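You operate a simulated robot arm through the tools that you are given. There is no shell and no other tool. Be economical: measure what you need, move in short steps, check, and stop when the job is done.

You are at the controls of a simulated two-armed robot. One attempt, no reset.

Task
On the island top on the sink side, fold the blue towel in half.

It is judged by the outcome, as a careful person would: the job done as asked, and still so three seconds after it is handed in. It fails if anything else is knocked over, pushed out of place, dropped, spilled or broken. Flat cloth is picked up by pressing the open fingertips on it (5 to 10 N) and closing them slowly along it; thin cloth reads only 2 to 8 mm in the jaws.

Robot
Two 7-joint arms with two-finger parallel grippers on one trunk, on a base that drives. Base frame: it is fixed to the floor where the robot stands at the start and does not move with it; the origin is under the middle of the robot, x ahead of it, y to its left, z up. Lengths are in m, angles in rad, forces in N, time in s.
The left shoulder is at the start at [0.07, 0.163, 1.145], the right one opposite. Places, roughly: island top on the sink side [0.5, 0, 0.9]. Payload 3.43 kg a hand.
Tool frame (each hand has its own): the origin (TCP) lies between the finger pads and is the grasp point; the fingertips stand 0.034 m ahead of it; z points along the fingers, y is the line along which they close. The gripper opens to 0.128 m. The fingers are 0.024 m wide and 0.012 m thick; the gripper's body (0.048 by 0.13 m) begins 0.096 m behind the TCP.
Orientation is that of the tool frame in the base frame, as a unit quaternion [w, x, y, z]. With the fingers straight down and closing along the base's y, the tool's x points along the base's -x, its y along +y and its z along -z.

Tools
- The arms move only by the tool drive_tool. It takes "left_moves", "right_moves" or both (then of equal length, played together; a hand with none holds still); each is a list that holds one entry, the list of rows, each a list of 7 numbers: the turn, a rotation vector about the tool's x, y, z in rad, then the shift along the tool's x, y, z in m, then the gripper command, from -1 (shut) to 1 (fully open), values between in proportion. In form: [[[wx, wy, wz, x, y, z, gripper], ...]]. A call has 1 to 8 rows; each row is the pose to reach, as a shift and turn from the pose commanded when the call began, along the tool's axes at that moment. A row lasts 0.2 s, in which the tool goes at most 0.05 m and 0.15 rad; a call with a longer step from one row to the next is refused whole, and so is a gripper value outside its range. Where a pose cannot be reached the arm comes as near as it can. A force on the tool above 40 N (or 10 N above the force at the start of the call, whichever is more), or a blocked arm, ends the call early, and 0.2 s more pass. Each finger travels about 0.153 m/s and halts on what it meets, pressing with about 34 N; the grip force reading is that of the motor and also rises with nothing between the fingers. The clock runs only during rows and for 0.2 s after the last one: add rows that repeat a pose to give the fingers time. The reply holds the time, the measured pose of the TCP, the force on the tool along the base axes, the opening and the grip force, in the units named above and with some noise.
- Cameras (640 x 400 px; columns grow to the right, rows downward): "scene" is now at [0.1434, 0.0195, 1.3797]; the picture's right is [0.24, -0.97, -0.00], its down [-0.54, -0.14, -0.83] and it looks along [0.80, 0.20, -0.56] (base axes); focal length 214 px, centre (320, 200). "left" rides on the left gripper at [0.076, 0.011, -0.16] in its tool frame; the picture's right is [-0.15, 0.99, 0.00], its down [-0.88, -0.13, -0.46] and it looks along [-0.45, -0.07, 0.89] (tool axes); focal length 234 px, centre (320, 200). "right" rides on the right gripper at [0.076, -0.011, -0.16] in its tool frame; the picture's right is [0.15, 0.99, 0.00], its down [-0.88, 0.13, -0.46] and it looks along [-0.45, 0.07, 0.89] (tool axes); focal length 234 px, centre (320, 200). There is no depth. A picture from a camera that has moved, and an enlarged one, comes with that camera's place and axes in the base frame and with its lens. The place of the scene camera against the robot may be out by one fixed shift of up to 0.012 m in any direction.
- camera(camera): a new picture of that camera. The clock stands still meanwhile.
- lift_body(by): slides the trunk up (or, below 0, down) by that many m; the arms and the scene camera ride with it, the base frame stays. It gives what a move gives, with no picture.
- base_move(legs): drives the robot by 1 to 6 legs, each [ahead, left, turn to the left] in m, m and rad, along the robot's own axes; the way and the turn of a leg run together, so that a leg with both is an arc; at most 1.5 m and 3.142 rad a leg. The arms and the cameras ride along, it lands a little off, and it stops where it bumps. It gives what a move gives.
- turn_head(pan, tilt): turns the head with the scene camera to pan (to the left, within 1.501 rad either way) and tilt (down, from -0.506 to 1.204), counted from straight ahead of the robot. It gives what a move gives.
- zoom(camera, box): a new picture of the part [left, top, right, bottom] of that camera's present view, enlarged. The clock stands still meanwhile.
- close_job(): hands the job in; it is judged then, once.

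Go step by step. Nothing tells you exact positions but the pictures and the camera data: compare them with the known pose of the tool, close in by small moves and look again before you grip or let go. The budget is 120 turns and 88 pictures, counting those below and the enlarged ones. Unless the task says otherwise, let go and move clear before handing in, and close with one line.

The tools are called after "Request:" by a JSON object that holds its "name" and its "arguments". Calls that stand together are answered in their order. drive_tool: Moves the arms, as the interface text tells. Its arguments: {"type":"object","properties":{"left_moves":{"type":"array","items":{"type":"array","items":{"type":"array","items":{"type":"number"}}}},"right_moves":{"type":"array","items":{"type":"array","items":{"type":"array","items":{"type":"number"}}}}},"required":[]} The other tools are called the same way: lift_body (by) slides the trunk up or down; base_move (legs) drives the base; turn_head (pan, tilt) turns the head that bears the scene camera; camera (camera) takes a picture; zoom (camera, box) takes an enlarged picture of a part of a camera's view; close_job () hands the job in.

At the start:

```text
time: 0.0
left_eef_pos: [0.5792, 0.2395, 1.1628]
left_ee_rot: [0.0, 0.0, 1.0, -0.001]
left_contact_force: [0.2, -0.2, 0.7]
left_width: 0.1277
left_grip_force: 0.0
right_eef_pos: [0.5565, -0.2272, 1.0818]
right_ee_rot: [0.0, 0.0, 1.0, 0.001]
right_contact_force: [0.1, 0.7, 0.4]
right_width: 0.128
right_grip_force: 0.1
trunk travel left (down, up): [-0.625, 0.315]
robot x, y, heading: [-0.0017, 0.0012, 0.004]
head pan, tilt: [0.246, 0.593]
```

scene: 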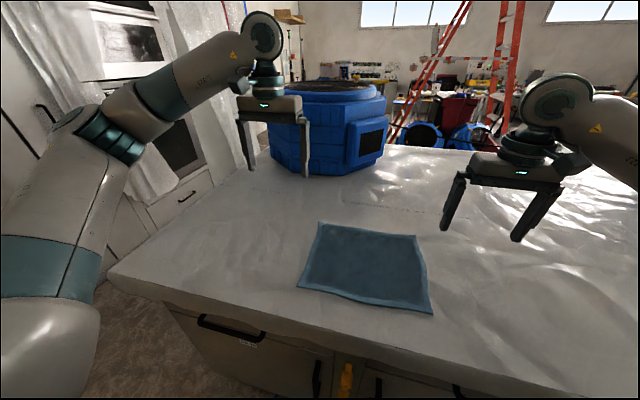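
right: 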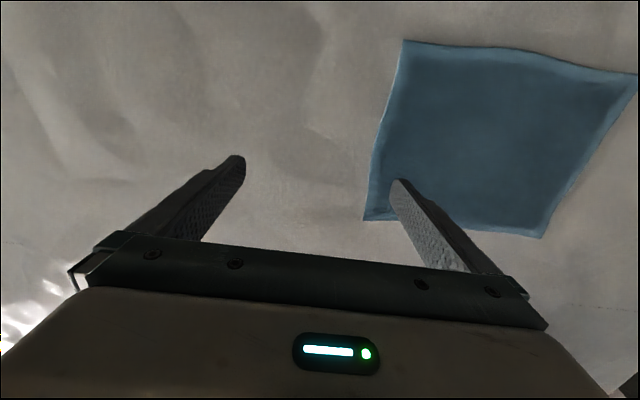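
left: 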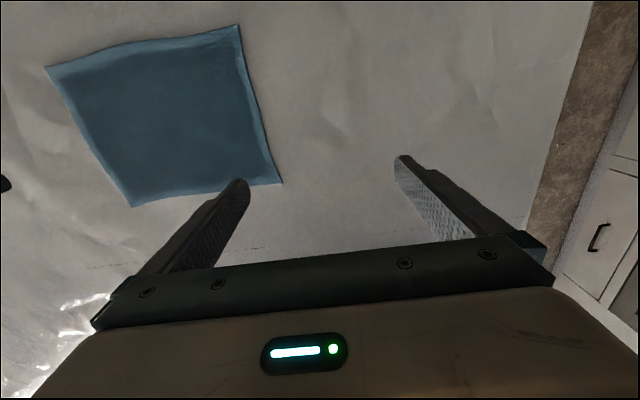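

The towel lies flat in front of me. Combining the three views puts its corners at about x 0.42–0.67 and y −0.15–0.15, with the surface near z = 0.92. I'll fold the far edge over to the near edge with both hands, starting by turning the hands so the fingers close along x and hovering over the far corners.

Request:
{"name": "drive_tool", "arguments": {"left_moves": [[[0, 0, 0.15, -0.008, -0.014, 0.015, 0.5], [0, 0, 0.3, -0.016, -0.028, 0.03, 0.2], [0, 0, 0.45, -0.024, -0.042, 0.045, 0], [0, 0, 0.6, -0.032, -0.056, 0.06, -0.2], [0, 0, 0.75, -0.04, -0.07, 0.075, -0.3], [0, 0, 0.9, -0.048, -0.084, 0.09, -0.3], [0, 0, 1.05, -0.056, -0.098, 0.105, -0.3], [0, 0, 1.2, -0.06, -0.115, 0.12, -0.3]]], "right_moves": [[[0, 0, -0.15, -0.011, 0.014, 0.005, 0.5], [0, 0, -0.3, -0.022, 0.028, 0.01, 0.2], [0, 0, -0.45, -0.033, 0.042, 0.015, 0], [0, 0, -0.6, -0.044, 0.056, 0.02, -0.2], [0, 0, -0.75, -0.055, 0.07, 0.025, -0.3], [0, 0, -0.9, -0.066, 0.084, 0.03, -0.3], [0, 0, -1.05, -0.077, 0.098, 0.035, -0.3], [0, 0, -1.2, -0.088, 0.112, 0.04, -0.3]]]}}

```text
time: 1.8
left_eef_pos: [0.6252, 0.1484, 1.0695]
left_ee_rot: [0.001, 0.458, 0.889, 0.001]
left_contact_force: [-0.2, -0.1, 0.3]
left_width: 0.0447
left_grip_force: 0.1
left hand out of reach, approached as far as the arm can: row 7, 8
right_eef_pos: [0.5576, -0.1545, 1.0753]
right_ee_rot: [0.005, -0.556, 0.831, -0.002]
right_contact_force: [-1.1, -0.4, 1.1]
right_width: 0.0445
right_grip_force: 0.1
right hand out of reach, approached as far as the arm can: row 7, 8
trunk travel left (down, up): [-0.625, 0.315]
robot x, y, heading: [0.0007, -0.0008, -0.004]
head pan, tilt: [0.246, 0.593]
```

Both hands ran into wrist limits before reaching a full quarter turn. A diagonal closing direction towards each corner works as well, so I'll ease the right hand back and carry on to the hover points.

Request:
{"name": "drive_tool", "arguments": {"left_moves": [[[0, 0, -0.03, -0.009, 0, 0.01, -0.3], [0, 0, -0.05, -0.018, 0, 0.02, -0.3], [0, 0, -0.05, -0.027, 0, 0.03, -0.3], [0, 0, -0.05, -0.027, 0, 0.03, -0.3]]], "right_moves": [[[0, 0, 0.1, -0.015, -0.017, 0, -0.3], [0, 0, 0.2, -0.03, -0.034, 0.01, -0.3], [0, 0, 0.28, -0.045, -0.05, 0.02, -0.3], [0, 0, 0.28, -0.06, -0.067, 0.03, -0.3]]]}}

Request:
{"name": "camera", "arguments": {"camera": "left"}}

Request:
{"name": "camera", "arguments": {"camera": "right"}}

Request:
{"name": "camera", "arguments": {"camera": "scene"}}

```text
time: 2.8
left_eef_pos: [0.6458, 0.1281, 1.0353]
left_ee_rot: [0.0, 0.435, 0.901, -0.001]
left_contact_force: [0.0, -0.4, 0.6]
left_width: 0.0449
left_grip_force: 0.1
right_eef_pos: [0.6438, -0.1178, 1.0443]
right_ee_rot: [0.0, -0.443, 0.896, 0.0]
right_contact_force: [-0.4, -0.6, -0.4]
right_width: 0.0445
right_grip_force: 0.0
trunk travel left (down, up): [-0.625, 0.315]
robot x, y, heading: [0.0003, 0.0053, -0.004]
head pan, tilt: [0.246, 0.593]
```

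```text
84 pictures are left
camera left: at [0.6083, 0.1938, 1.1952], right [0.87, 0.5, 0.0], down [0.45, -0.77, 0.46], along [0.23, -0.4, -0.89], focal length 234 px, centre (320, 200)
```

left: 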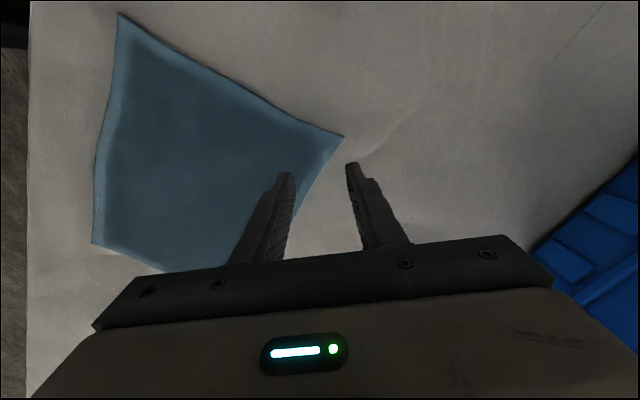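

```text
83 pictures are left
camera right: at [0.6074, -0.1859, 1.205], right [-0.88, 0.48, 0.0], down [0.43, 0.78, 0.46], along [0.22, 0.4, -0.89], focal length 234 px, centre (320, 200)
```

right: 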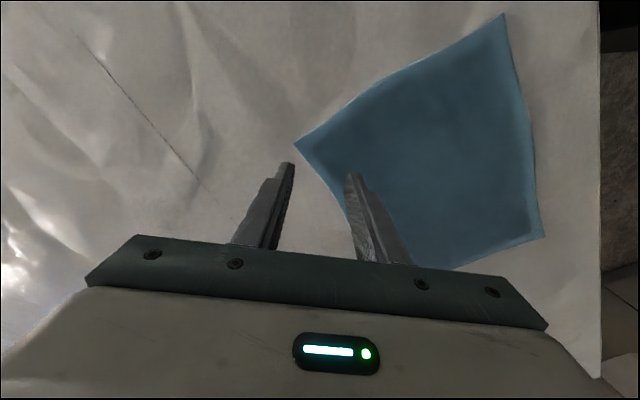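

```text
82 pictures are left
camera scene: at [0.1438, 0.0201, 1.3796], right [0.24, -0.97, 0.0], down [-0.54, -0.14, -0.83], along [0.8, 0.2, -0.56], focal length 214 px, centre (320, 200)
```

scene: 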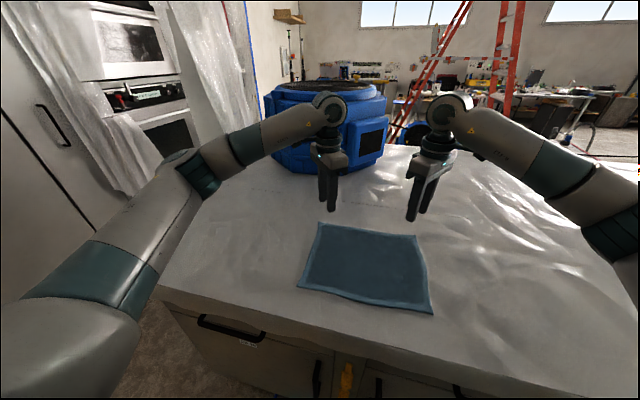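

Each wrist camera puts its far corner at about (0.660, 0.156) on the left and (0.666, −0.140) on the right. I'll shift each hand just inside its corner, narrow the fingers to about 3 cm and come down close to the cloth.

Request:
{"name": "drive_tool", "arguments": {"left_moves": [[[0, 0, 0, 0.007, 0, 0.02, -0.45], [0, 0, 0, 0.0144, 0.001, 0.04, -0.53], [0, 0, 0, 0.0144, 0.001, 0.06, -0.53], [0, 0, 0, 0.0144, 0.001, 0.06, -0.53]]], "right_moves": [[[0, 0, 0, 0.002, -0.001, 0.02, -0.45], [0, 0, 0, 0.004, -0.003, 0.045, -0.53], [0, 0, 0, 0.004, -0.003, 0.069, -0.53], [0, 0, 0, 0.004, -0.003, 0.069, -0.53]]]}}

Request:
{"name": "camera", "arguments": {"camera": "left"}}

Request:
{"name": "camera", "arguments": {"camera": "right"}}

```text
time: 3.8
left_eef_pos: [0.6372, 0.1405, 0.9754]
left_ee_rot: [-0.001, 0.434, 0.901, 0.0]
left_contact_force: [0.6, 0.4, 0.4]
left_width: 0.0304
left_grip_force: 0.1
right_eef_pos: [0.643, -0.1272, 0.9765]
right_ee_rot: [0.0, -0.444, 0.896, 0.0]
right_contact_force: [-0.1, -0.8, 0.1]
right_width: 0.0302
right_grip_force: 0.1
trunk travel left (down, up): [-0.625, 0.315]
robot x, y, heading: [-0.0006, -0.0002, 0.001]
head pan, tilt: [0.246, 0.593]
```

```text
81 pictures are left
camera left: at [0.6004, 0.2052, 1.135], right [0.87, 0.5, 0.0], down [0.45, -0.77, 0.46], along [0.23, -0.39, -0.89], focal length 234 px, centre (320, 200)
```

left: 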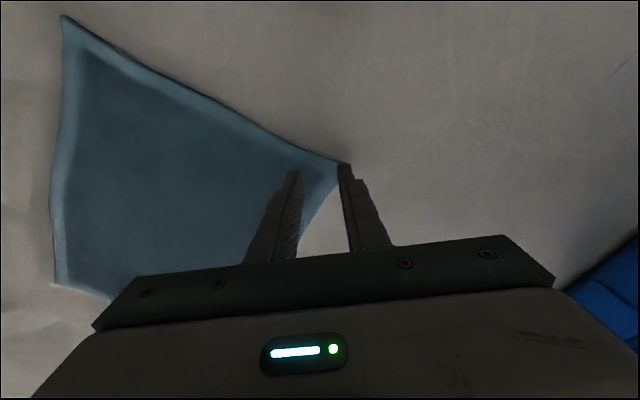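

```text
80 pictures are left
camera right: at [0.606, -0.1939, 1.1365], right [-0.88, 0.48, 0.0], down [0.43, 0.78, 0.46], along [0.22, 0.4, -0.89], focal length 234 px, centre (320, 200)
```

right: 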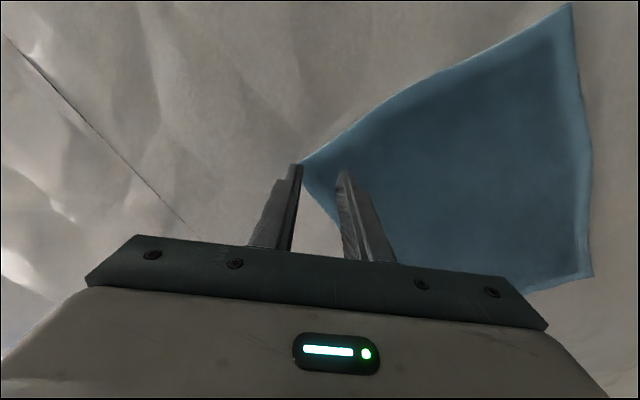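

The corners sit right under the outer fingertips. I'll move both hands a few mm further onto the cloth and lower in small steps until I feel contact.

Request:
{"name": "drive_tool", "arguments": {"left_moves": [[[0, 0, 0, 0, -0.007, 0.006, -0.53], [0, 0, 0, 0, -0.007, 0.012, -0.53], [0, 0, 0, 0, -0.007, 0.016, -0.53], [0, 0, 0, 0, -0.007, 0.019, -0.53]]], "right_moves": [[[0, 0, 0, 0.003, 0.009, 0.006, -0.53], [0, 0, 0, 0.003, 0.009, 0.012, -0.53], [0, 0, 0, 0.003, 0.009, 0.016, -0.53], [0, 0, 0, 0.003, 0.009, 0.019, -0.53]]]}}

```text
time: 4.8
left_eef_pos: [0.6316, 0.1352, 0.9581]
left_ee_rot: [0.001, 0.434, 0.901, 0.0]
left_contact_force: [0.9, -0.6, 5.4]
left_width: 0.03
left_grip_force: 0.1
right_eef_pos: [0.6332, -0.122, 0.9587]
right_ee_rot: [0.001, -0.444, 0.896, 0.001]
right_contact_force: [0.0, -0.2, 1.9]
right_width: 0.0302
right_grip_force: 0.0
trunk travel left (down, up): [-0.625, 0.315]
robot x, y, heading: [-0.0023, -0.0015, 0.001]
head pan, tilt: [0.246, 0.593]
```

Contact starts at z ≈ 0.958. I'll press slightly more and check the force.

Request:
{"name": "drive_tool", "arguments": {"left_moves": [[[0, 0, 0, 0, 0, 0.0005, -0.53], [0, 0, 0, 0, 0, 0.001, -0.53]]], "right_moves": [[[0, 0, 0, 0, 0, 0.001, -0.53], [0, 0, 0, 0, 0, 0.0015, -0.53]]]}}

Request:
{"name": "camera", "arguments": {"camera": "left"}}

Request:
{"name": "camera", "arguments": {"camera": "right"}}

```text
time: 5.4
left_eef_pos: [0.6294, 0.1358, 0.9571]
left_ee_rot: [0.001, 0.434, 0.901, 0.001]
left_contact_force: [2.4, -1.2, 10.8]
left_width: 0.0298
left_grip_force: 0.0
right_eef_pos: [0.6341, -0.1227, 0.9579]
right_ee_rot: [0.001, -0.444, 0.896, 0.0]
right_contact_force: [-1.1, 0.8, 7.6]
right_width: 0.0302
right_grip_force: 0.1
trunk travel left (down, up): [-0.625, 0.315]
robot x, y, heading: [-0.0028, 0.0007, 0.005]
head pan, tilt: [0.246, 0.593]
```

```text
79 pictures are left
camera left: at [0.5933, 0.2007, 1.1165], right [0.87, 0.5, 0.0], down [0.44, -0.77, 0.46], along [0.23, -0.4, -0.89], focal length 234 px, centre (320, 200)
```

left: 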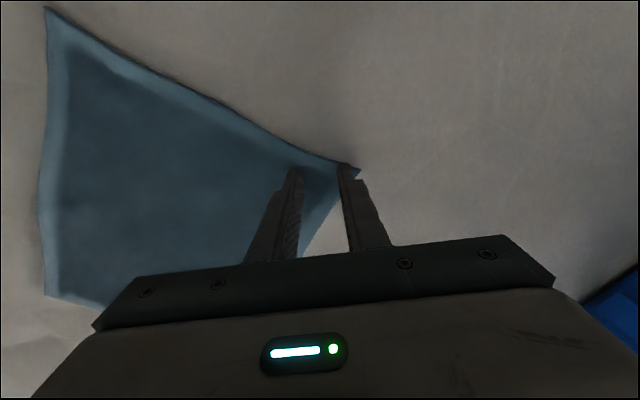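

```text
78 pictures are left
camera right: at [0.5963, -0.1898, 1.1175], right [-0.88, 0.48, 0.0], down [0.43, 0.78, 0.46], along [0.22, 0.4, -0.89], focal length 234 px, centre (320, 200)
```

right: 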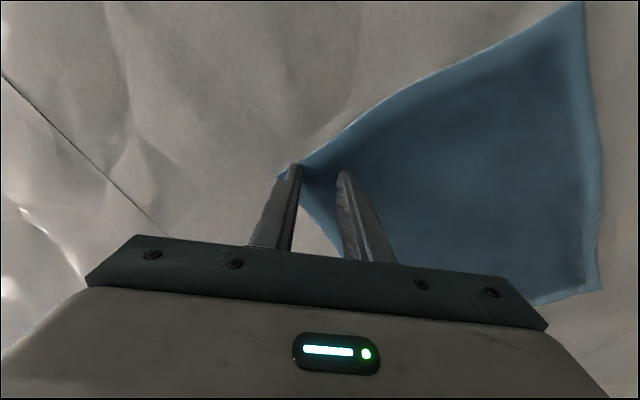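

Both outer fingers are on the corners with about 8–11 N of force. I'll close slowly.

Request:
{"name": "drive_tool", "arguments": {"left_moves": [[[0, 0, 0, 0, 0, 0, -0.6], [0, 0, 0, 0, 0, 0, -0.67], [0, 0, 0, 0, 0, 0, -0.74], [0, 0, 0, 0, 0, 0, -0.81], [0, 0, 0, 0, 0, 0, -0.88], [0, 0, 0, 0, 0, 0, -0.95], [0, 0, 0, 0, 0, 0, -1], [0, 0, 0, 0, 0, 0, -1]]], "right_moves": [[[0, 0, 0, 0, 0, 0, -0.6], [0, 0, 0, 0, 0, 0, -0.67], [0, 0, 0, 0, 0, 0, -0.74], [0, 0, 0, 0, 0, 0, -0.81], [0, 0, 0, 0, 0, 0, -0.88], [0, 0, 0, 0, 0, 0, -0.95], [0, 0, 0, 0, 0, 0, -1], [0, 0, 0, 0, 0, 0, -1]]]}}

Request:
{"name": "camera", "arguments": {"camera": "left"}}

Request:
{"name": "camera", "arguments": {"camera": "right"}}

```text
time: 7.2
left_eef_pos: [0.6293, 0.1349, 0.9579]
left_ee_rot: [0.001, 0.435, 0.9, 0.0]
left_contact_force: [-0.6, -6.4, 13.5]
left_width: 0.0029
left_grip_force: 33.6
right_eef_pos: [0.6325, -0.1221, 0.9568]
right_ee_rot: [0.001, -0.443, 0.896, 0.0]
right_contact_force: [0.3, 6.8, 7.9]
right_width: 0.0038
right_grip_force: 34.1
trunk travel left (down, up): [-0.625, 0.315]
robot x, y, heading: [0.0006, 0.0006, -0.004]
head pan, tilt: [0.246, 0.593]
```

```text
77 pictures are left
camera left: at [0.5926, 0.2006, 1.1164], right [0.87, 0.5, 0.0], down [0.44, -0.77, 0.46], along [0.23, -0.4, -0.89], focal length 234 px, centre (320, 200)
```

left: 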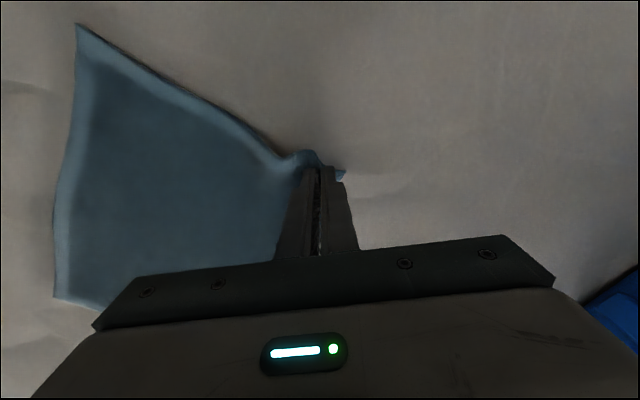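

```text
76 pictures are left
camera right: at [0.5957, -0.1895, 1.1174], right [-0.88, 0.48, 0.0], down [0.43, 0.78, 0.46], along [0.22, 0.4, -0.89], focal length 234 px, centre (320, 200)
```

right: 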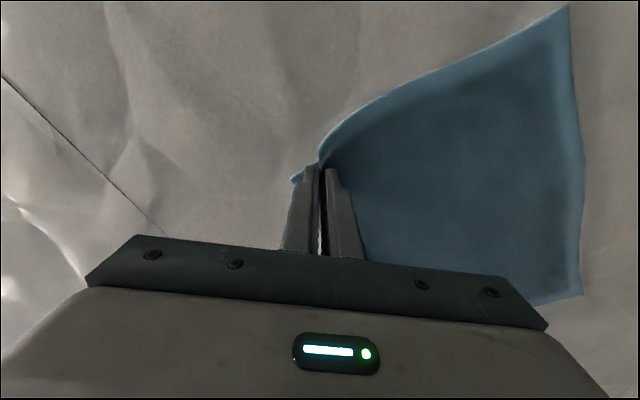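

Both jaws read 3–4 mm, so each holds cloth. I'll lift a little and check the grip.

Request:
{"name": "drive_tool", "arguments": {"left_moves": [[[0, 0, 0, 0, 0, -0.01, -1], [0, 0, 0, 0.002, -0.002, -0.02, -1], [0, 0, 0, 0.005, -0.006, -0.033, -1], [0, 0, 0, 0.0075, -0.0094, -0.045, -1]]], "right_moves": [[[0, 0, 0, 0, 0, -0.01, -1], [0, 0, 0, 0.002, 0.002, -0.02, -1], [0, 0, 0, 0.005, 0.006, -0.033, -1], [0, 0, 0, 0.0073, 0.0095, -0.045, -1]]]}}

Request:
{"name": "camera", "arguments": {"camera": "scene"}}

Request:
{"name": "camera", "arguments": {"camera": "left"}}

Request:
{"name": "camera", "arguments": {"camera": "right"}}

```text
time: 8.2
left_eef_pos: [0.6187, 0.1351, 1.0019]
left_ee_rot: [0.0, 0.435, 0.901, 0.0]
left_contact_force: [0.6, -4.0, 0.3]
left_width: 0.003
left_grip_force: 34.3
right_eef_pos: [0.6228, -0.122, 1.002]
right_ee_rot: [0.0, -0.444, 0.896, 0.0]
right_contact_force: [-0.2, 3.7, -0.2]
right_width: 0.0041
right_grip_force: 34.0
trunk travel left (down, up): [-0.625, 0.315]
robot x, y, heading: [-0.0022, 0.0029, 0.0]
head pan, tilt: [0.246, 0.593]
```

```text
75 pictures are left
camera scene: at [0.1428, 0.0195, 1.3797], right [0.24, -0.97, 0.0], down [-0.54, -0.14, -0.83], along [0.8, 0.2, -0.56], focal length 214 px, centre (320, 200)
```

scene: 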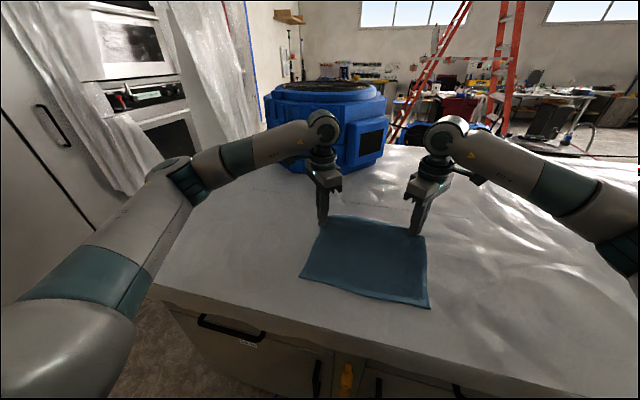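

```text
74 pictures are left
camera left: at [0.5812, 0.2005, 1.1606], right [0.87, 0.5, 0.0], down [0.45, -0.77, 0.46], along [0.23, -0.39, -0.89], focal length 234 px, centre (320, 200)
```

left: 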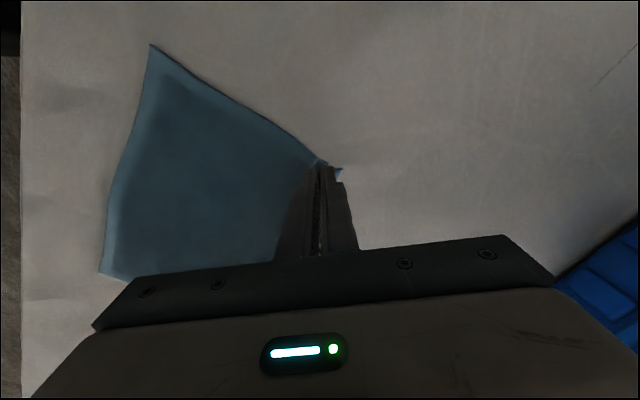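

```text
73 pictures are left
camera right: at [0.5857, -0.1893, 1.1617], right [-0.88, 0.48, 0.0], down [0.43, 0.78, 0.46], along [0.22, 0.4, -0.89], focal length 234 px, centre (320, 200)
```

right: 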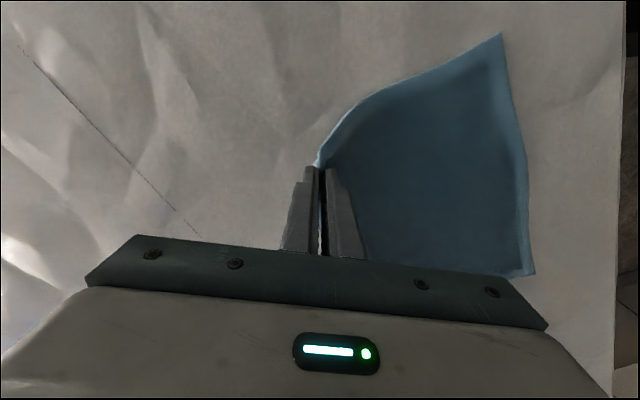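

Both corners are held securely, and the near edge now sits at about x = 0.438. I'll carry the far edge up and back along an arc.

Request:
{"name": "drive_tool", "arguments": {"left_moves": [[[0, 0, 0, 0.0054, -0.0067, -0.008, -1], [0, 0, 0, 0.0107, -0.0135, -0.016, -1], [0, 0, 0, 0.0161, -0.0202, -0.024, -1], [0, 0, 0, 0.0214, -0.027, -0.031, -1], [0, 0, 0, 0.0268, -0.0338, -0.037, -1], [0, 0, 0, 0.0322, -0.0405, -0.042, -1], [0, 0, 0, 0.0375, -0.0472, -0.046, -1], [0, 0, 0, 0.0429, -0.054, -0.048, -1]]], "right_moves": [[[0, 0, 0, 0.0053, 0.0069, -0.008, -1], [0, 0, 0, 0.0105, 0.0137, -0.016, -1], [0, 0, 0, 0.0158, 0.0206, -0.024, -1], [0, 0, 0, 0.021, 0.0274, -0.031, -1], [0, 0, 0, 0.0263, 0.0343, -0.037, -1], [0, 0, 0, 0.0315, 0.0411, -0.042, -1], [0, 0, 0, 0.0368, 0.048, -0.046, -1], [0, 0, 0, 0.042, 0.0548, -0.048, -1]]]}}

Request:
{"name": "camera", "arguments": {"camera": "scene"}}

Request:
{"name": "camera", "arguments": {"camera": "left"}}

Request:
{"name": "camera", "arguments": {"camera": "right"}}

```text
time: 10.0
left_eef_pos: [0.5488, 0.1349, 1.0479]
left_ee_rot: [-0.001, 0.435, 0.901, 0.0]
left_contact_force: [0.1, -3.7, 0.4]
left_width: 0.0029
left_grip_force: 33.9
right_eef_pos: [0.5539, -0.1239, 1.0489]
right_ee_rot: [-0.001, -0.444, 0.896, 0.0]
right_contact_force: [-1.1, 5.3, 0.6]
right_width: 0.0039
right_grip_force: 34.0
trunk travel left (down, up): [-0.625, 0.315]
robot x, y, heading: [0.002, 0.002, 0.001]
head pan, tilt: [0.246, 0.593]
```

```text
72 pictures are left
camera scene: at [0.1431, 0.0196, 1.3797], right [0.24, -0.97, 0.0], down [-0.54, -0.14, -0.83], along [0.8, 0.2, -0.56], focal length 214 px, centre (320, 200)
```

scene: 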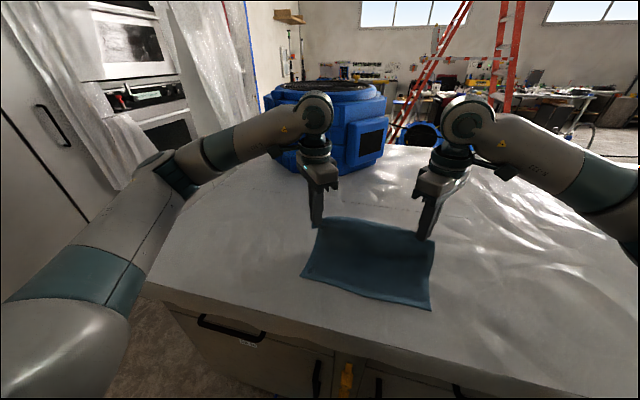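

```text
71 pictures are left
camera left: at [0.5128, 0.2007, 1.2076], right [0.87, 0.5, 0.0], down [0.45, -0.77, 0.46], along [0.23, -0.4, -0.89], focal length 234 px, centre (320, 200)
```

left: 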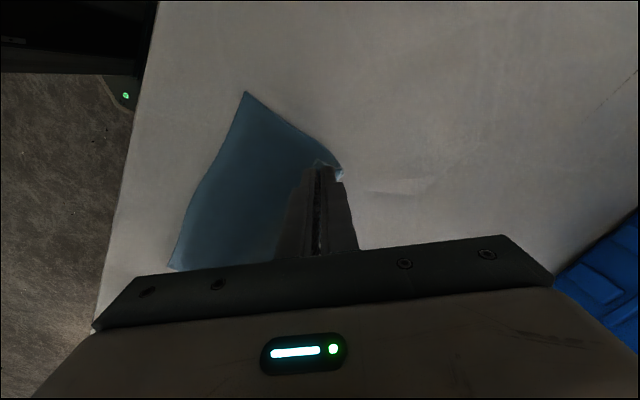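

```text
70 pictures are left
camera right: at [0.518, -0.19, 1.2091], right [-0.88, 0.48, 0.0], down [0.43, 0.78, 0.46], along [0.22, 0.4, -0.89], focal length 234 px, centre (320, 200)
```

right: 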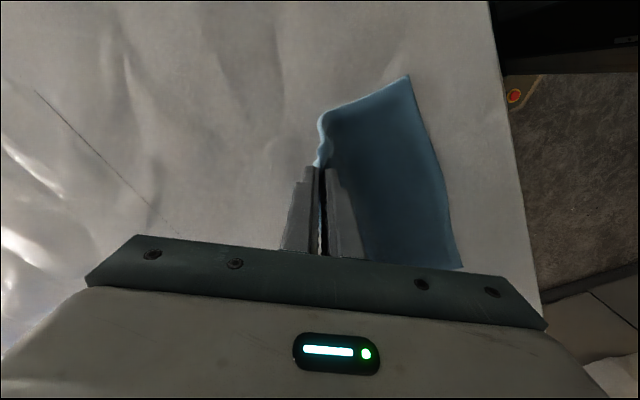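

The fold is forming and the near edge hasn't moved much. I'll continue the arc over to the near edge and down.

Request:
{"name": "drive_tool", "arguments": {"left_moves": [[[0, 0, 0, 0.0076, -0.0084, 0, -1], [0, 0, 0, 0.0152, -0.0167, 0.002, -1], [0, 0, 0, 0.0228, -0.025, 0.006, -1], [0, 0, 0, 0.0304, -0.0334, 0.012, -1], [0, 0, 0, 0.038, -0.0418, 0.02, -1], [0, 0, 0, 0.0455, -0.05, 0.03, -1], [0, 0, 0, 0.0531, -0.0585, 0.042, -1], [0, 0, 0, 0.0607, -0.0668, 0.055, -1]]], "right_moves": [[[0, 0, 0, 0.008, 0.0088, 0, -1], [0, 0, 0, 0.016, 0.0176, 0.002, -1], [0, 0, 0, 0.024, 0.0264, 0.006, -1], [0, 0, 0, 0.0321, 0.0353, 0.012, -1], [0, 0, 0, 0.0401, 0.0441, 0.02, -1], [0, 0, 0, 0.0482, 0.0529, 0.03, -1], [0, 0, 0, 0.0562, 0.0617, 0.042, -1], [0, 0, 0, 0.0642, 0.0705, 0.055, -1]]]}}

Request:
{"name": "camera", "arguments": {"camera": "scene"}}

Request:
{"name": "camera", "arguments": {"camera": "left"}}

Request:
{"name": "camera", "arguments": {"camera": "right"}}

```text
time: 11.8
left_eef_pos: [0.4602, 0.1413, 0.9942]
left_ee_rot: [0.0, 0.436, 0.9, -0.001]
left_contact_force: [-0.1, -19.6, 0.1]
left_width: 0.003
left_grip_force: 34.4
right_eef_pos: [0.4584, -0.1297, 0.9935]
right_ee_rot: [0.0, -0.444, 0.896, 0.001]
right_contact_force: [0.5, 19.4, -0.1]
right_width: 0.0042
right_grip_force: 33.6
trunk travel left (down, up): [-0.625, 0.315]
robot x, y, heading: [0.0008, -0.0003, 0.003]
head pan, tilt: [0.246, 0.593]
```

```text
69 pictures are left
camera scene: at [0.1434, 0.0196, 1.3797], right [0.24, -0.97, 0.0], down [-0.54, -0.14, -0.83], along [0.8, 0.2, -0.56], focal length 214 px, centre (320, 200)
```

scene: 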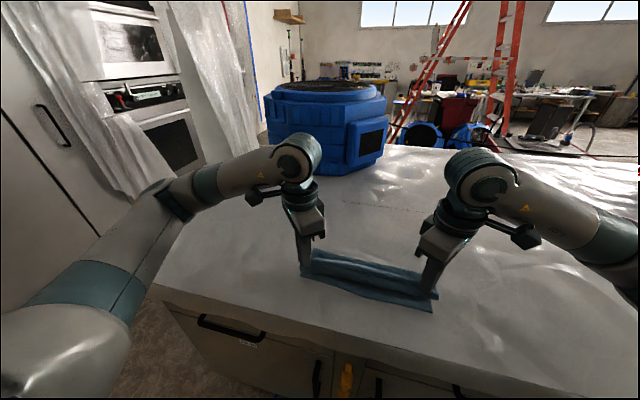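

```text
68 pictures are left
camera left: at [0.4228, 0.2069, 1.1534], right [0.87, 0.5, 0.0], down [0.45, -0.77, 0.46], along [0.23, -0.4, -0.89], focal length 234 px, centre (320, 200)
```

left: 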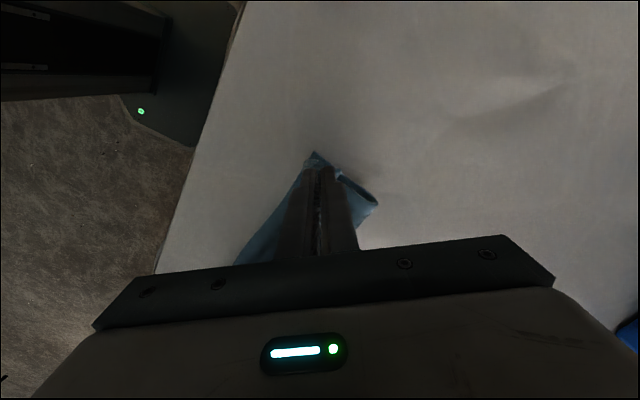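

```text
67 pictures are left
camera right: at [0.422, -0.1985, 1.1531], right [-0.88, 0.48, 0.0], down [0.43, 0.78, 0.46], along [0.22, 0.4, -0.89], focal length 234 px, centre (320, 200)
```

right: 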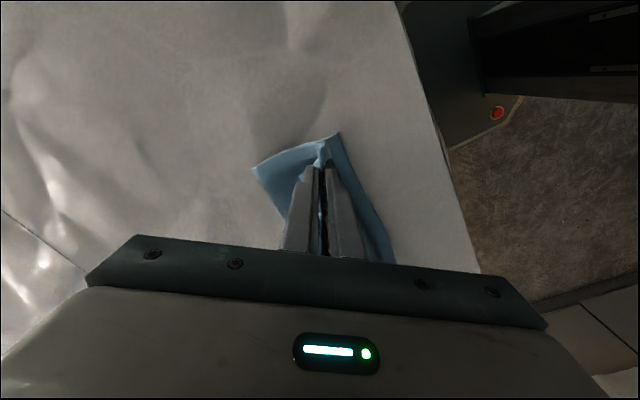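

The flap is over, but there is about 19 N of sideways tension between the hands, so I'll ease that. I'll look closer first.

Request:
{"name": "zoom", "arguments": {"camera": "scene", "box": [260, 200, 480, 338]}}

Request:
{"name": "zoom", "arguments": {"camera": "left", "box": [220, 100, 420, 225]}}

Request:
{"name": "zoom", "arguments": {"camera": "right", "box": [220, 100, 420, 225]}}

```text
2.90 times, centred on (370, 269) of scene
camera zoom: at [0.1434, 0.0196, 1.3797], right [0.24, -0.97, 0.0], down [-0.54, -0.14, -0.83], along [0.8, 0.2, -0.56], focal length 622 px, centre (175, 0)
```

zoom: 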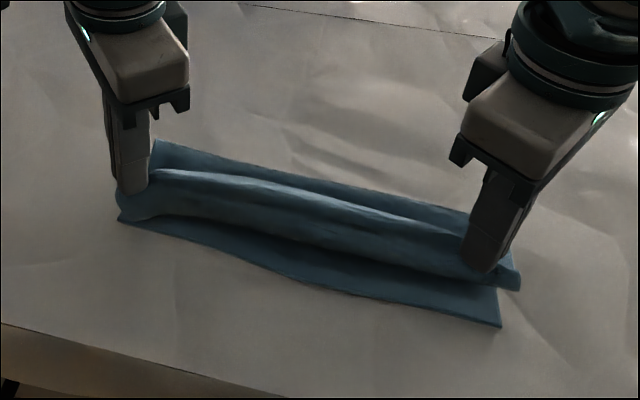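

```text
3.20 times, centred on (320, 162) of left
camera zoom: at [0.4228, 0.2069, 1.1534], right [0.87, 0.5, 0.0], down [0.45, -0.77, 0.46], along [0.23, -0.4, -0.89], focal length 749 px, centre (320, 320)
```

zoom: 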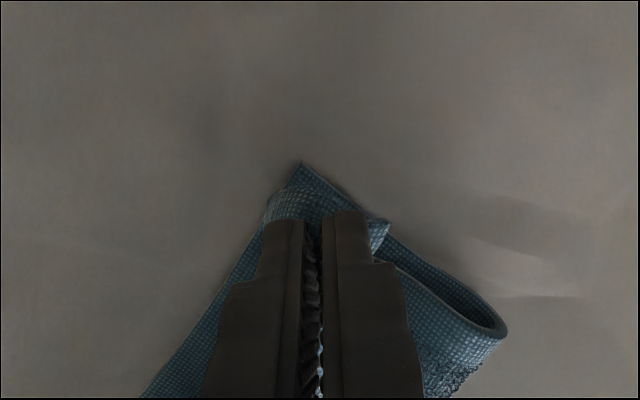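

```text
3.20 times, centred on (320, 162) of right
camera zoom: at [0.422, -0.1985, 1.1531], right [-0.88, 0.48, 0.0], down [0.43, 0.78, 0.46], along [0.22, 0.4, -0.89], focal length 749 px, centre (320, 320)
```

zoom: 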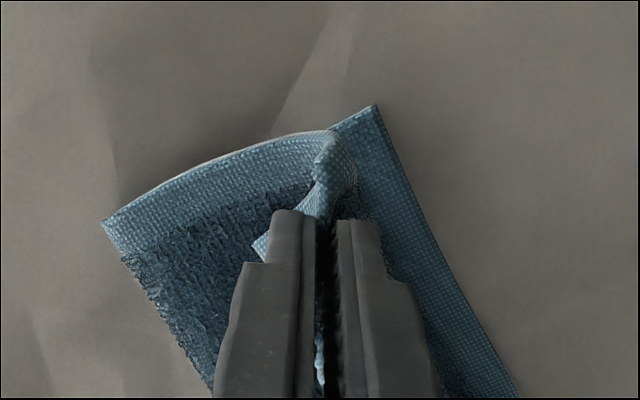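

The corners are over, but the last 2 cm or so tucks back because the jaws still point down. I'll take off the tension, lower onto the near edge and release slowly, then see how it lies and smooth it if needed.

Request:
{"name": "drive_tool", "arguments": {"left_moves": [[[0, 0, 0, -0.001, -0.004, 0.006, -1], [0, 0, 0, -0.001, -0.0084, 0.012, -1], [0, 0, 0, -0.001, -0.0084, 0.018, -1], [0, 0, 0, -0.001, -0.0084, 0.024, -1], [0, 0, 0, -0.001, -0.0084, 0.024, -1]]], "right_moves": [[[0, 0, 0, -0.001, 0.004, 0.006, -1], [0, 0, 0, -0.001, 0.0084, 0.012, -1], [0, 0, 0, -0.001, 0.0084, 0.018, -1], [0, 0, 0, -0.001, 0.0084, 0.024, -1], [0, 0, 0, -0.001, 0.0084, 0.024, -1]]]}}

Request:
{"name": "zoom", "arguments": {"camera": "scene", "box": [260, 200, 480, 338]}}

Request:
{"name": "zoom", "arguments": {"camera": "right", "box": [220, 100, 420, 225]}}

```text
time: 13.0
left_eef_pos: [0.4551, 0.1358, 0.9688]
left_ee_rot: [0.0, 0.434, 0.901, 0.0]
left_contact_force: [0.1, -6.6, 0.5]
left_width: 0.0029
left_grip_force: 34.3
right_eef_pos: [0.453, -0.1271, 0.9683]
right_ee_rot: [0.0, -0.443, 0.896, 0.0]
right_contact_force: [-0.1, 5.8, 0.2]
right_width: 0.0039
right_grip_force: 34.5
trunk travel left (down, up): [-0.625, 0.315]
robot x, y, heading: [0.0023, -0.0014, -0.001]
head pan, tilt: [0.246, 0.593]
```

```text
2.90 times, centred on (370, 269) of scene
camera zoom: at [0.1433, 0.0195, 1.3797], right [0.24, -0.97, 0.0], down [-0.54, -0.14, -0.83], along [0.8, 0.2, -0.56], focal length 622 px, centre (175, 0)
```

zoom: 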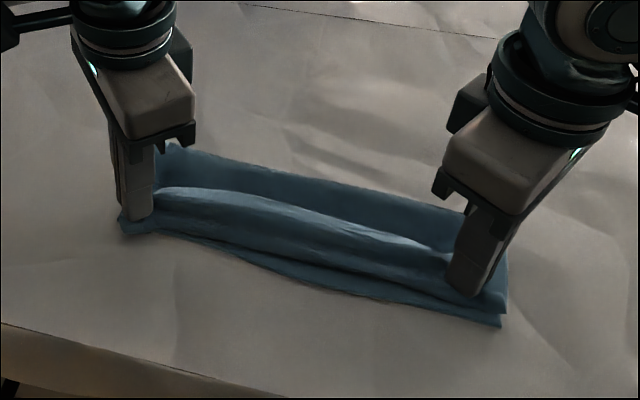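

```text
3.20 times, centred on (320, 162) of right
camera zoom: at [0.416, -0.1932, 1.1296], right [-0.88, 0.48, 0.0], down [0.43, 0.78, 0.46], along [0.22, 0.4, -0.89], focal length 749 px, centre (320, 320)
```

zoom: 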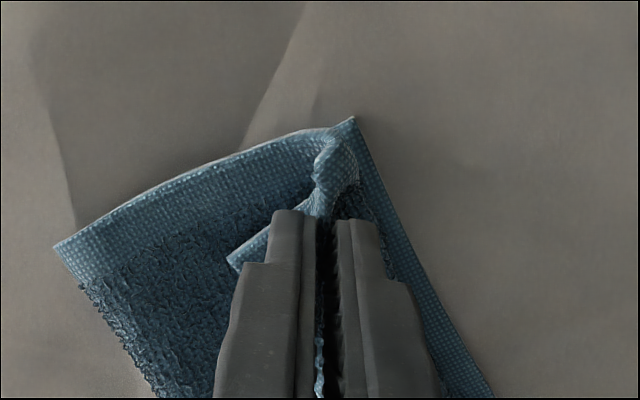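

The flap's edge is close to the near edge. I'll open the fingers slightly and lift clear.

Request:
{"name": "drive_tool", "arguments": {"left_moves": [[[0, 0, 0, 0, 0, 0, -0.9], [0, 0, 0, 0, 0, 0, -0.8], [0, 0, 0, 0, 0, -0.005, -0.8], [0, 0, 0, 0, 0, -0.015, -0.75], [0, 0, 0, 0, 0, -0.04, -0.75], [0, 0, 0, 0, 0, -0.08, -0.75]]], "right_moves": [[[0, 0, 0, 0, 0, 0, -0.9], [0, 0, 0, 0, 0, 0, -0.8], [0, 0, 0, 0, 0, -0.005, -0.8], [0, 0, 0, 0, 0, -0.015, -0.75], [0, 0, 0, 0, 0, -0.04, -0.75], [0, 0, 0, 0, 0, -0.08, -0.75]]]}}

Request:
{"name": "zoom", "arguments": {"camera": "scene", "box": [260, 200, 480, 338]}}

Request:
{"name": "camera", "arguments": {"camera": "left"}}

Request:
{"name": "camera", "arguments": {"camera": "right"}}

```text
time: 14.4
left_eef_pos: [0.4523, 0.1352, 1.052]
left_ee_rot: [0.001, 0.435, 0.901, -0.001]
left_contact_force: [-0.7, 0.5, 0.9]
left_width: 0.016
left_grip_force: 0.0
right_eef_pos: [0.4517, -0.1264, 1.0501]
right_ee_rot: [-0.001, -0.444, 0.896, 0.0]
right_contact_force: [-0.2, -0.6, -0.7]
right_width: 0.0159
right_grip_force: 0.1
trunk travel left (down, up): [-0.625, 0.315]
robot x, y, heading: [0.0015, -0.0021, -0.0]
head pan, tilt: [0.246, 0.593]
```

```text
2.90 times, centred on (370, 269) of scene
camera zoom: at [0.1415, 0.0195, 1.3797], right [0.24, -0.97, 0.0], down [-0.54, -0.14, -0.83], along [0.81, 0.2, -0.56], focal length 622 px, centre (175, 0)
```

zoom: 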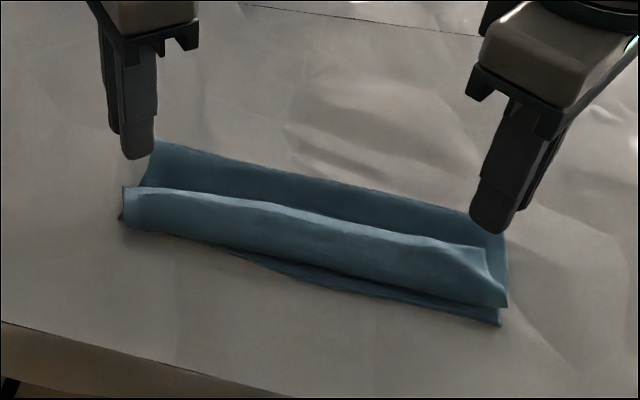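

```text
60 pictures are left
camera left: at [0.4154, 0.201, 1.2105], right [0.87, 0.5, 0.0], down [0.45, -0.77, 0.46], along [0.23, -0.39, -0.89], focal length 234 px, centre (320, 200)
```

left: 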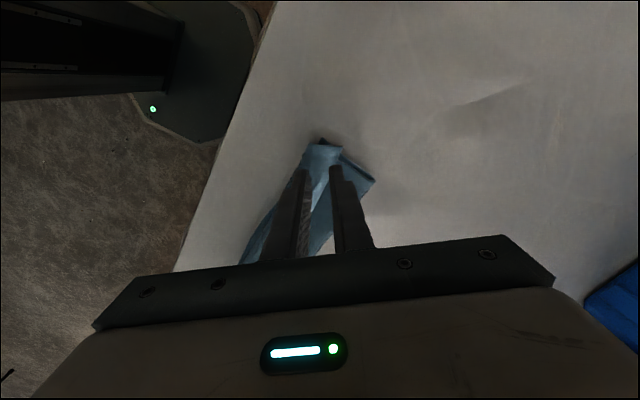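

```text
59 pictures are left
camera right: at [0.4149, -0.1931, 1.2097], right [-0.88, 0.48, 0.0], down [0.43, 0.78, 0.46], along [0.22, 0.4, -0.89], focal length 234 px, centre (320, 200)
```

right: 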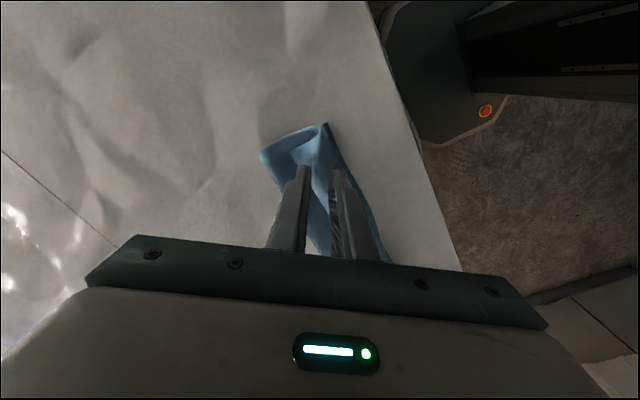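

The flap landed, but a strip 2–3 cm wide along its edge is standing up. That makes it easy to grip by the edge itself and re-lay flat. I'll look closer.

Request:
{"name": "zoom", "arguments": {"camera": "left", "box": [220, 110, 420, 235]}}

Request:
{"name": "zoom", "arguments": {"camera": "right", "box": [220, 100, 420, 225]}}

Request:
{"name": "zoom", "arguments": {"camera": "scene", "box": [290, 235, 450, 335]}}

```text
3.20 times, centred on (320, 172) of left
camera zoom: at [0.4154, 0.201, 1.2105], right [0.87, 0.5, 0.0], down [0.45, -0.77, 0.46], along [0.23, -0.39, -0.89], focal length 749 px, centre (320, 288)
```

zoom: 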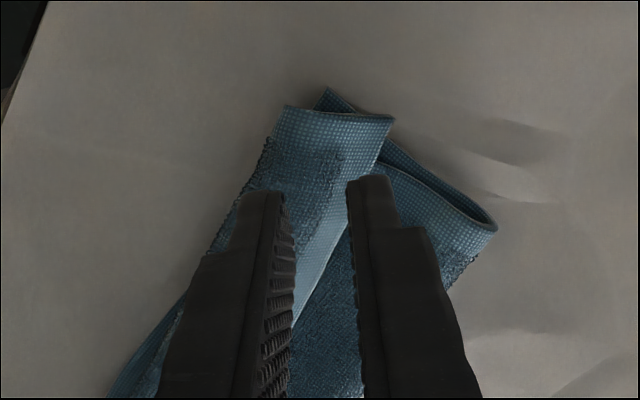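

```text
3.20 times, centred on (320, 162) of right
camera zoom: at [0.4149, -0.1931, 1.2097], right [-0.88, 0.48, 0.0], down [0.43, 0.78, 0.46], along [0.22, 0.4, -0.89], focal length 749 px, centre (320, 320)
```

zoom: 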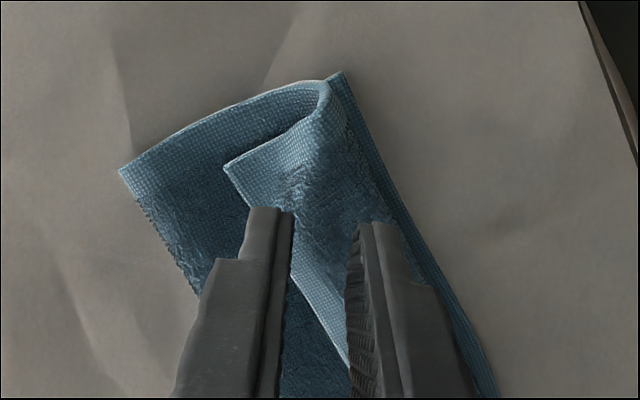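

```text
4.00 times, centred on (370, 285) of scene
camera zoom: at [0.1415, 0.0195, 1.3797], right [0.24, -0.97, 0.0], down [-0.54, -0.14, -0.83], along [0.81, 0.2, -0.56], focal length 858 px, centre (120, -140)
```

zoom: 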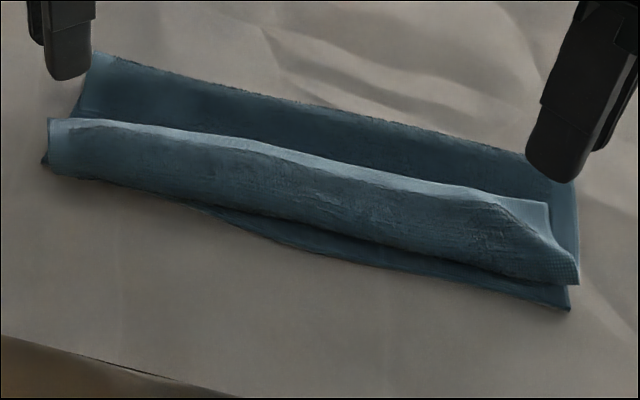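

The free edge leans back at about x ≈ 0.475, roughly 2 cm above the flap. I'll straddle it with the fingers open and come down part way.

Request:
{"name": "drive_tool", "arguments": {"left_moves": [[[0, 0, 0, -0.009, 0.006, 0, -0.4], [0, 0, 0, -0.018, 0.0113, 0, -0.06], [0, 0, 0, -0.018, 0.0113, 0.025, -0.06], [0, 0, 0, -0.018, 0.0113, 0.05, -0.06], [0, 0, 0, -0.018, 0.0113, 0.062, -0.06], [0, 0, 0, -0.018, 0.0113, 0.068, -0.06]]], "right_moves": [[[0, 0, 0, -0.009, -0.006, 0, -0.4], [0, 0, 0, -0.017, -0.0123, 0, -0.06], [0, 0, 0, -0.017, -0.0123, 0.025, -0.06], [0, 0, 0, -0.017, -0.0123, 0.05, -0.06], [0, 0, 0, -0.017, -0.0123, 0.062, -0.06], [0, 0, 0, -0.017, -0.0123, 0.068, -0.06]]]}}

Request:
{"name": "zoom", "arguments": {"camera": "scene", "box": [260, 200, 480, 338]}}

Request:
{"name": "zoom", "arguments": {"camera": "left", "box": [220, 110, 420, 235]}}

Request:
{"name": "zoom", "arguments": {"camera": "right", "box": [220, 110, 420, 235]}}

```text
time: 15.8
left_eef_pos: [0.4757, 0.1274, 0.9805]
left_ee_rot: [0.001, 0.435, 0.9, 0.001]
left_contact_force: [1.0, 0.7, -0.1]
left_width: 0.0602
left_grip_force: 0.1
right_eef_pos: [0.4731, -0.1205, 0.9807]
right_ee_rot: [0.0, -0.444, 0.896, -0.001]
right_contact_force: [-0.4, 1.1, -0.3]
right_width: 0.0601
right_grip_force: 0.1
trunk travel left (down, up): [-0.625, 0.315]
robot x, y, heading: [0.0004, 0.0025, 0.003]
head pan, tilt: [0.246, 0.593]
```

```text
2.90 times, centred on (370, 269) of scene
camera zoom: at [0.1436, 0.0194, 1.3797], right [0.24, -0.97, 0.0], down [-0.54, -0.14, -0.83], along [0.8, 0.2, -0.56], focal length 622 px, centre (175, 0)
```

zoom: 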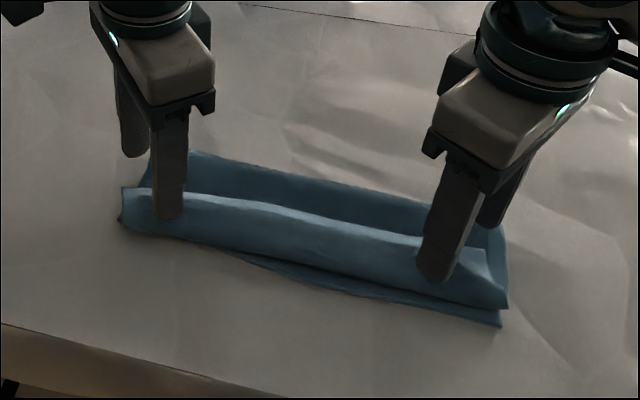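

```text
3.20 times, centred on (320, 172) of left
camera zoom: at [0.4384, 0.1928, 1.1403], right [0.87, 0.5, 0.0], down [0.45, -0.77, 0.46], along [0.23, -0.39, -0.89], focal length 749 px, centre (320, 288)
```

zoom: 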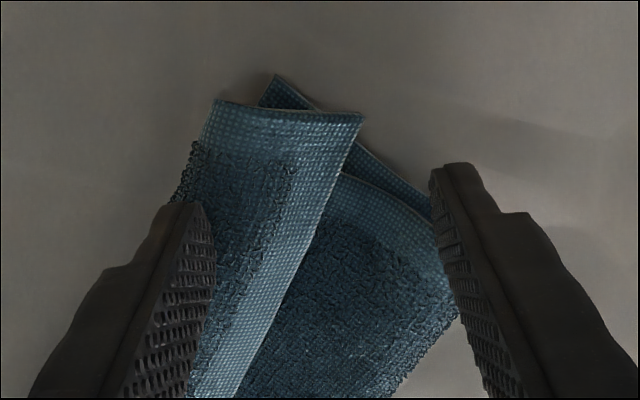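

```text
3.20 times, centred on (320, 172) of right
camera zoom: at [0.437, -0.1867, 1.1412], right [-0.88, 0.48, 0.0], down [0.43, 0.78, 0.46], along [0.22, 0.4, -0.89], focal length 749 px, centre (320, 288)
```

zoom: 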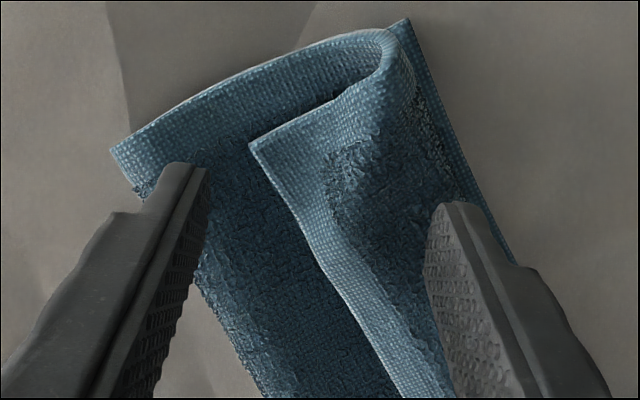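

The free edges are nicely centred between the fingers. I'll shift inward along the edge, narrow the jaws a bit and lower close to the flap.

Request:
{"name": "drive_tool", "arguments": {"left_moves": [[[0, 0, 0, -0.0094, -0.0075, 0, -0.2], [0, 0, 0, -0.0094, -0.0075, 0.004, -0.3], [0, 0, 0, -0.0094, -0.0075, 0.008, -0.3], [0, 0, 0, -0.0094, -0.0075, 0.012, -0.3]]], "right_moves": [[[0, 0, 0, -0.0095, 0.0073, 0, -0.2], [0, 0, 0, -0.0095, 0.0073, 0.004, -0.3], [0, 0, 0, -0.0095, 0.0073, 0.008, -0.3], [0, 0, 0, -0.0095, 0.0073, 0.012, -0.3]]]}}

Request:
{"name": "zoom", "arguments": {"camera": "left", "box": [220, 110, 420, 235]}}

Request:
{"name": "zoom", "arguments": {"camera": "right", "box": [220, 110, 420, 235]}}

```text
time: 16.8
left_eef_pos: [0.4737, 0.1155, 0.9692]
left_ee_rot: [0.001, 0.435, 0.9, 0.0]
left_contact_force: [-0.3, -0.6, 0.3]
left_width: 0.0448
left_grip_force: 0.0
right_eef_pos: [0.4732, -0.1069, 0.9687]
right_ee_rot: [0.0, -0.444, 0.896, -0.001]
right_contact_force: [-0.7, 0.2, -0.3]
right_width: 0.0447
right_grip_force: 0.1
trunk travel left (down, up): [-0.625, 0.315]
robot x, y, heading: [0.0036, 0.0031, 0.0]
head pan, tilt: [0.246, 0.593]
```

```text
3.20 times, centred on (320, 172) of left
camera zoom: at [0.4372, 0.1818, 1.1279], right [0.87, 0.5, 0.0], down [0.45, -0.77, 0.46], along [0.23, -0.4, -0.89], focal length 749 px, centre (320, 288)
```

zoom: 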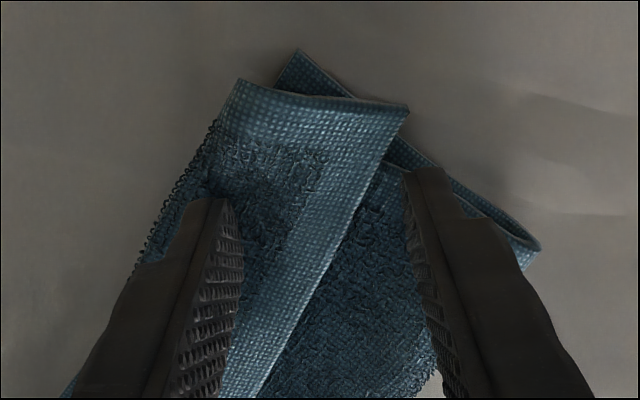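

```text
3.20 times, centred on (320, 172) of right
camera zoom: at [0.436, -0.174, 1.1297], right [-0.88, 0.48, 0.0], down [0.43, 0.78, 0.46], along [0.22, 0.4, -0.89], focal length 749 px, centre (320, 288)
```

zoom: 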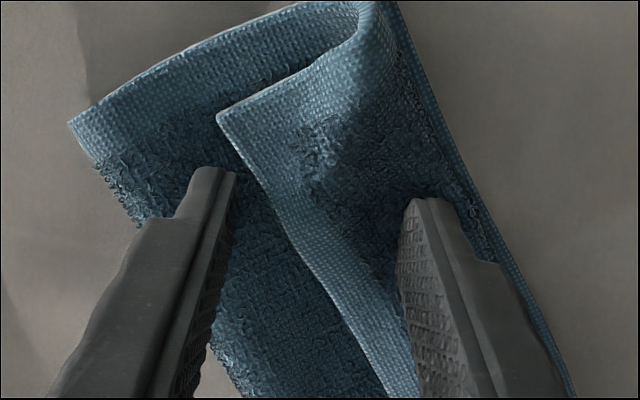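

The fingers straddle the edges without contact. I'll lower a touch more and close slowly.

Request:
{"name": "drive_tool", "arguments": {"left_moves": [[[0, 0, 0, 0, 0, 0.003, -0.35], [0, 0, 0, 0, 0, 0.004, -0.45], [0, 0, 0, 0, 0, 0.004, -0.55], [0, 0, 0, 0, 0, 0.004, -0.65], [0, 0, 0, 0, 0, 0.004, -0.75], [0, 0, 0, 0, 0, 0.004, -0.75]]], "right_moves": [[[0, 0, 0, 0, 0, 0.003, -0.35], [0, 0, 0, 0, 0, 0.004, -0.45], [0, 0, 0, 0, 0, 0.004, -0.55], [0, 0, 0, 0, 0, 0.004, -0.65], [0, 0, 0, 0, 0, 0.004, -0.75], [0, 0, 0, 0, 0, 0.004, -0.75]]]}}

Request:
{"name": "zoom", "arguments": {"camera": "left", "box": [220, 110, 420, 235]}}

Request:
{"name": "zoom", "arguments": {"camera": "right", "box": [220, 110, 420, 235]}}

```text
time: 18.2
left_eef_pos: [0.4749, 0.118, 0.9651]
left_ee_rot: [0.0, 0.435, 0.901, 0.0]
left_contact_force: [0.5, -0.2, 1.8]
left_width: 0.016
left_grip_force: 0.0
right_eef_pos: [0.4727, -0.107, 0.9661]
right_ee_rot: [-0.001, -0.444, 0.896, -0.001]
right_contact_force: [-0.4, 0.3, 0.4]
right_width: 0.0162
right_grip_force: 0.0
trunk travel left (down, up): [-0.625, 0.315]
robot x, y, heading: [0.004, -0.0004, 0.001]
head pan, tilt: [0.246, 0.593]
```

```text
3.20 times, centred on (320, 172) of left
camera zoom: at [0.4369, 0.1824, 1.1248], right [0.87, 0.5, 0.0], down [0.45, -0.77, 0.46], along [0.23, -0.39, -0.89], focal length 749 px, centre (320, 288)
```

zoom: 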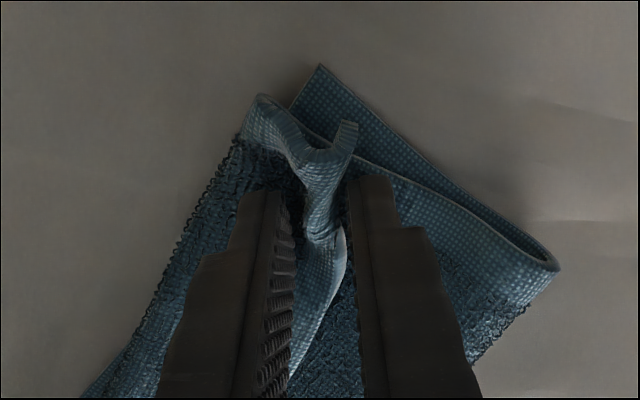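

```text
3.20 times, centred on (320, 172) of right
camera zoom: at [0.4362, -0.1741, 1.1263], right [-0.88, 0.48, 0.0], down [0.43, 0.78, 0.46], along [0.22, 0.4, -0.89], focal length 749 px, centre (320, 288)
```

zoom: 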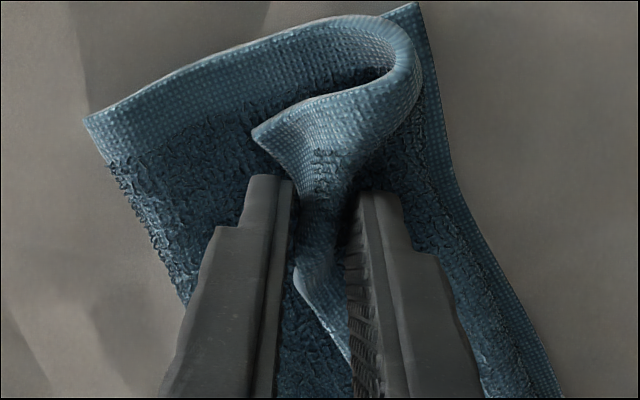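

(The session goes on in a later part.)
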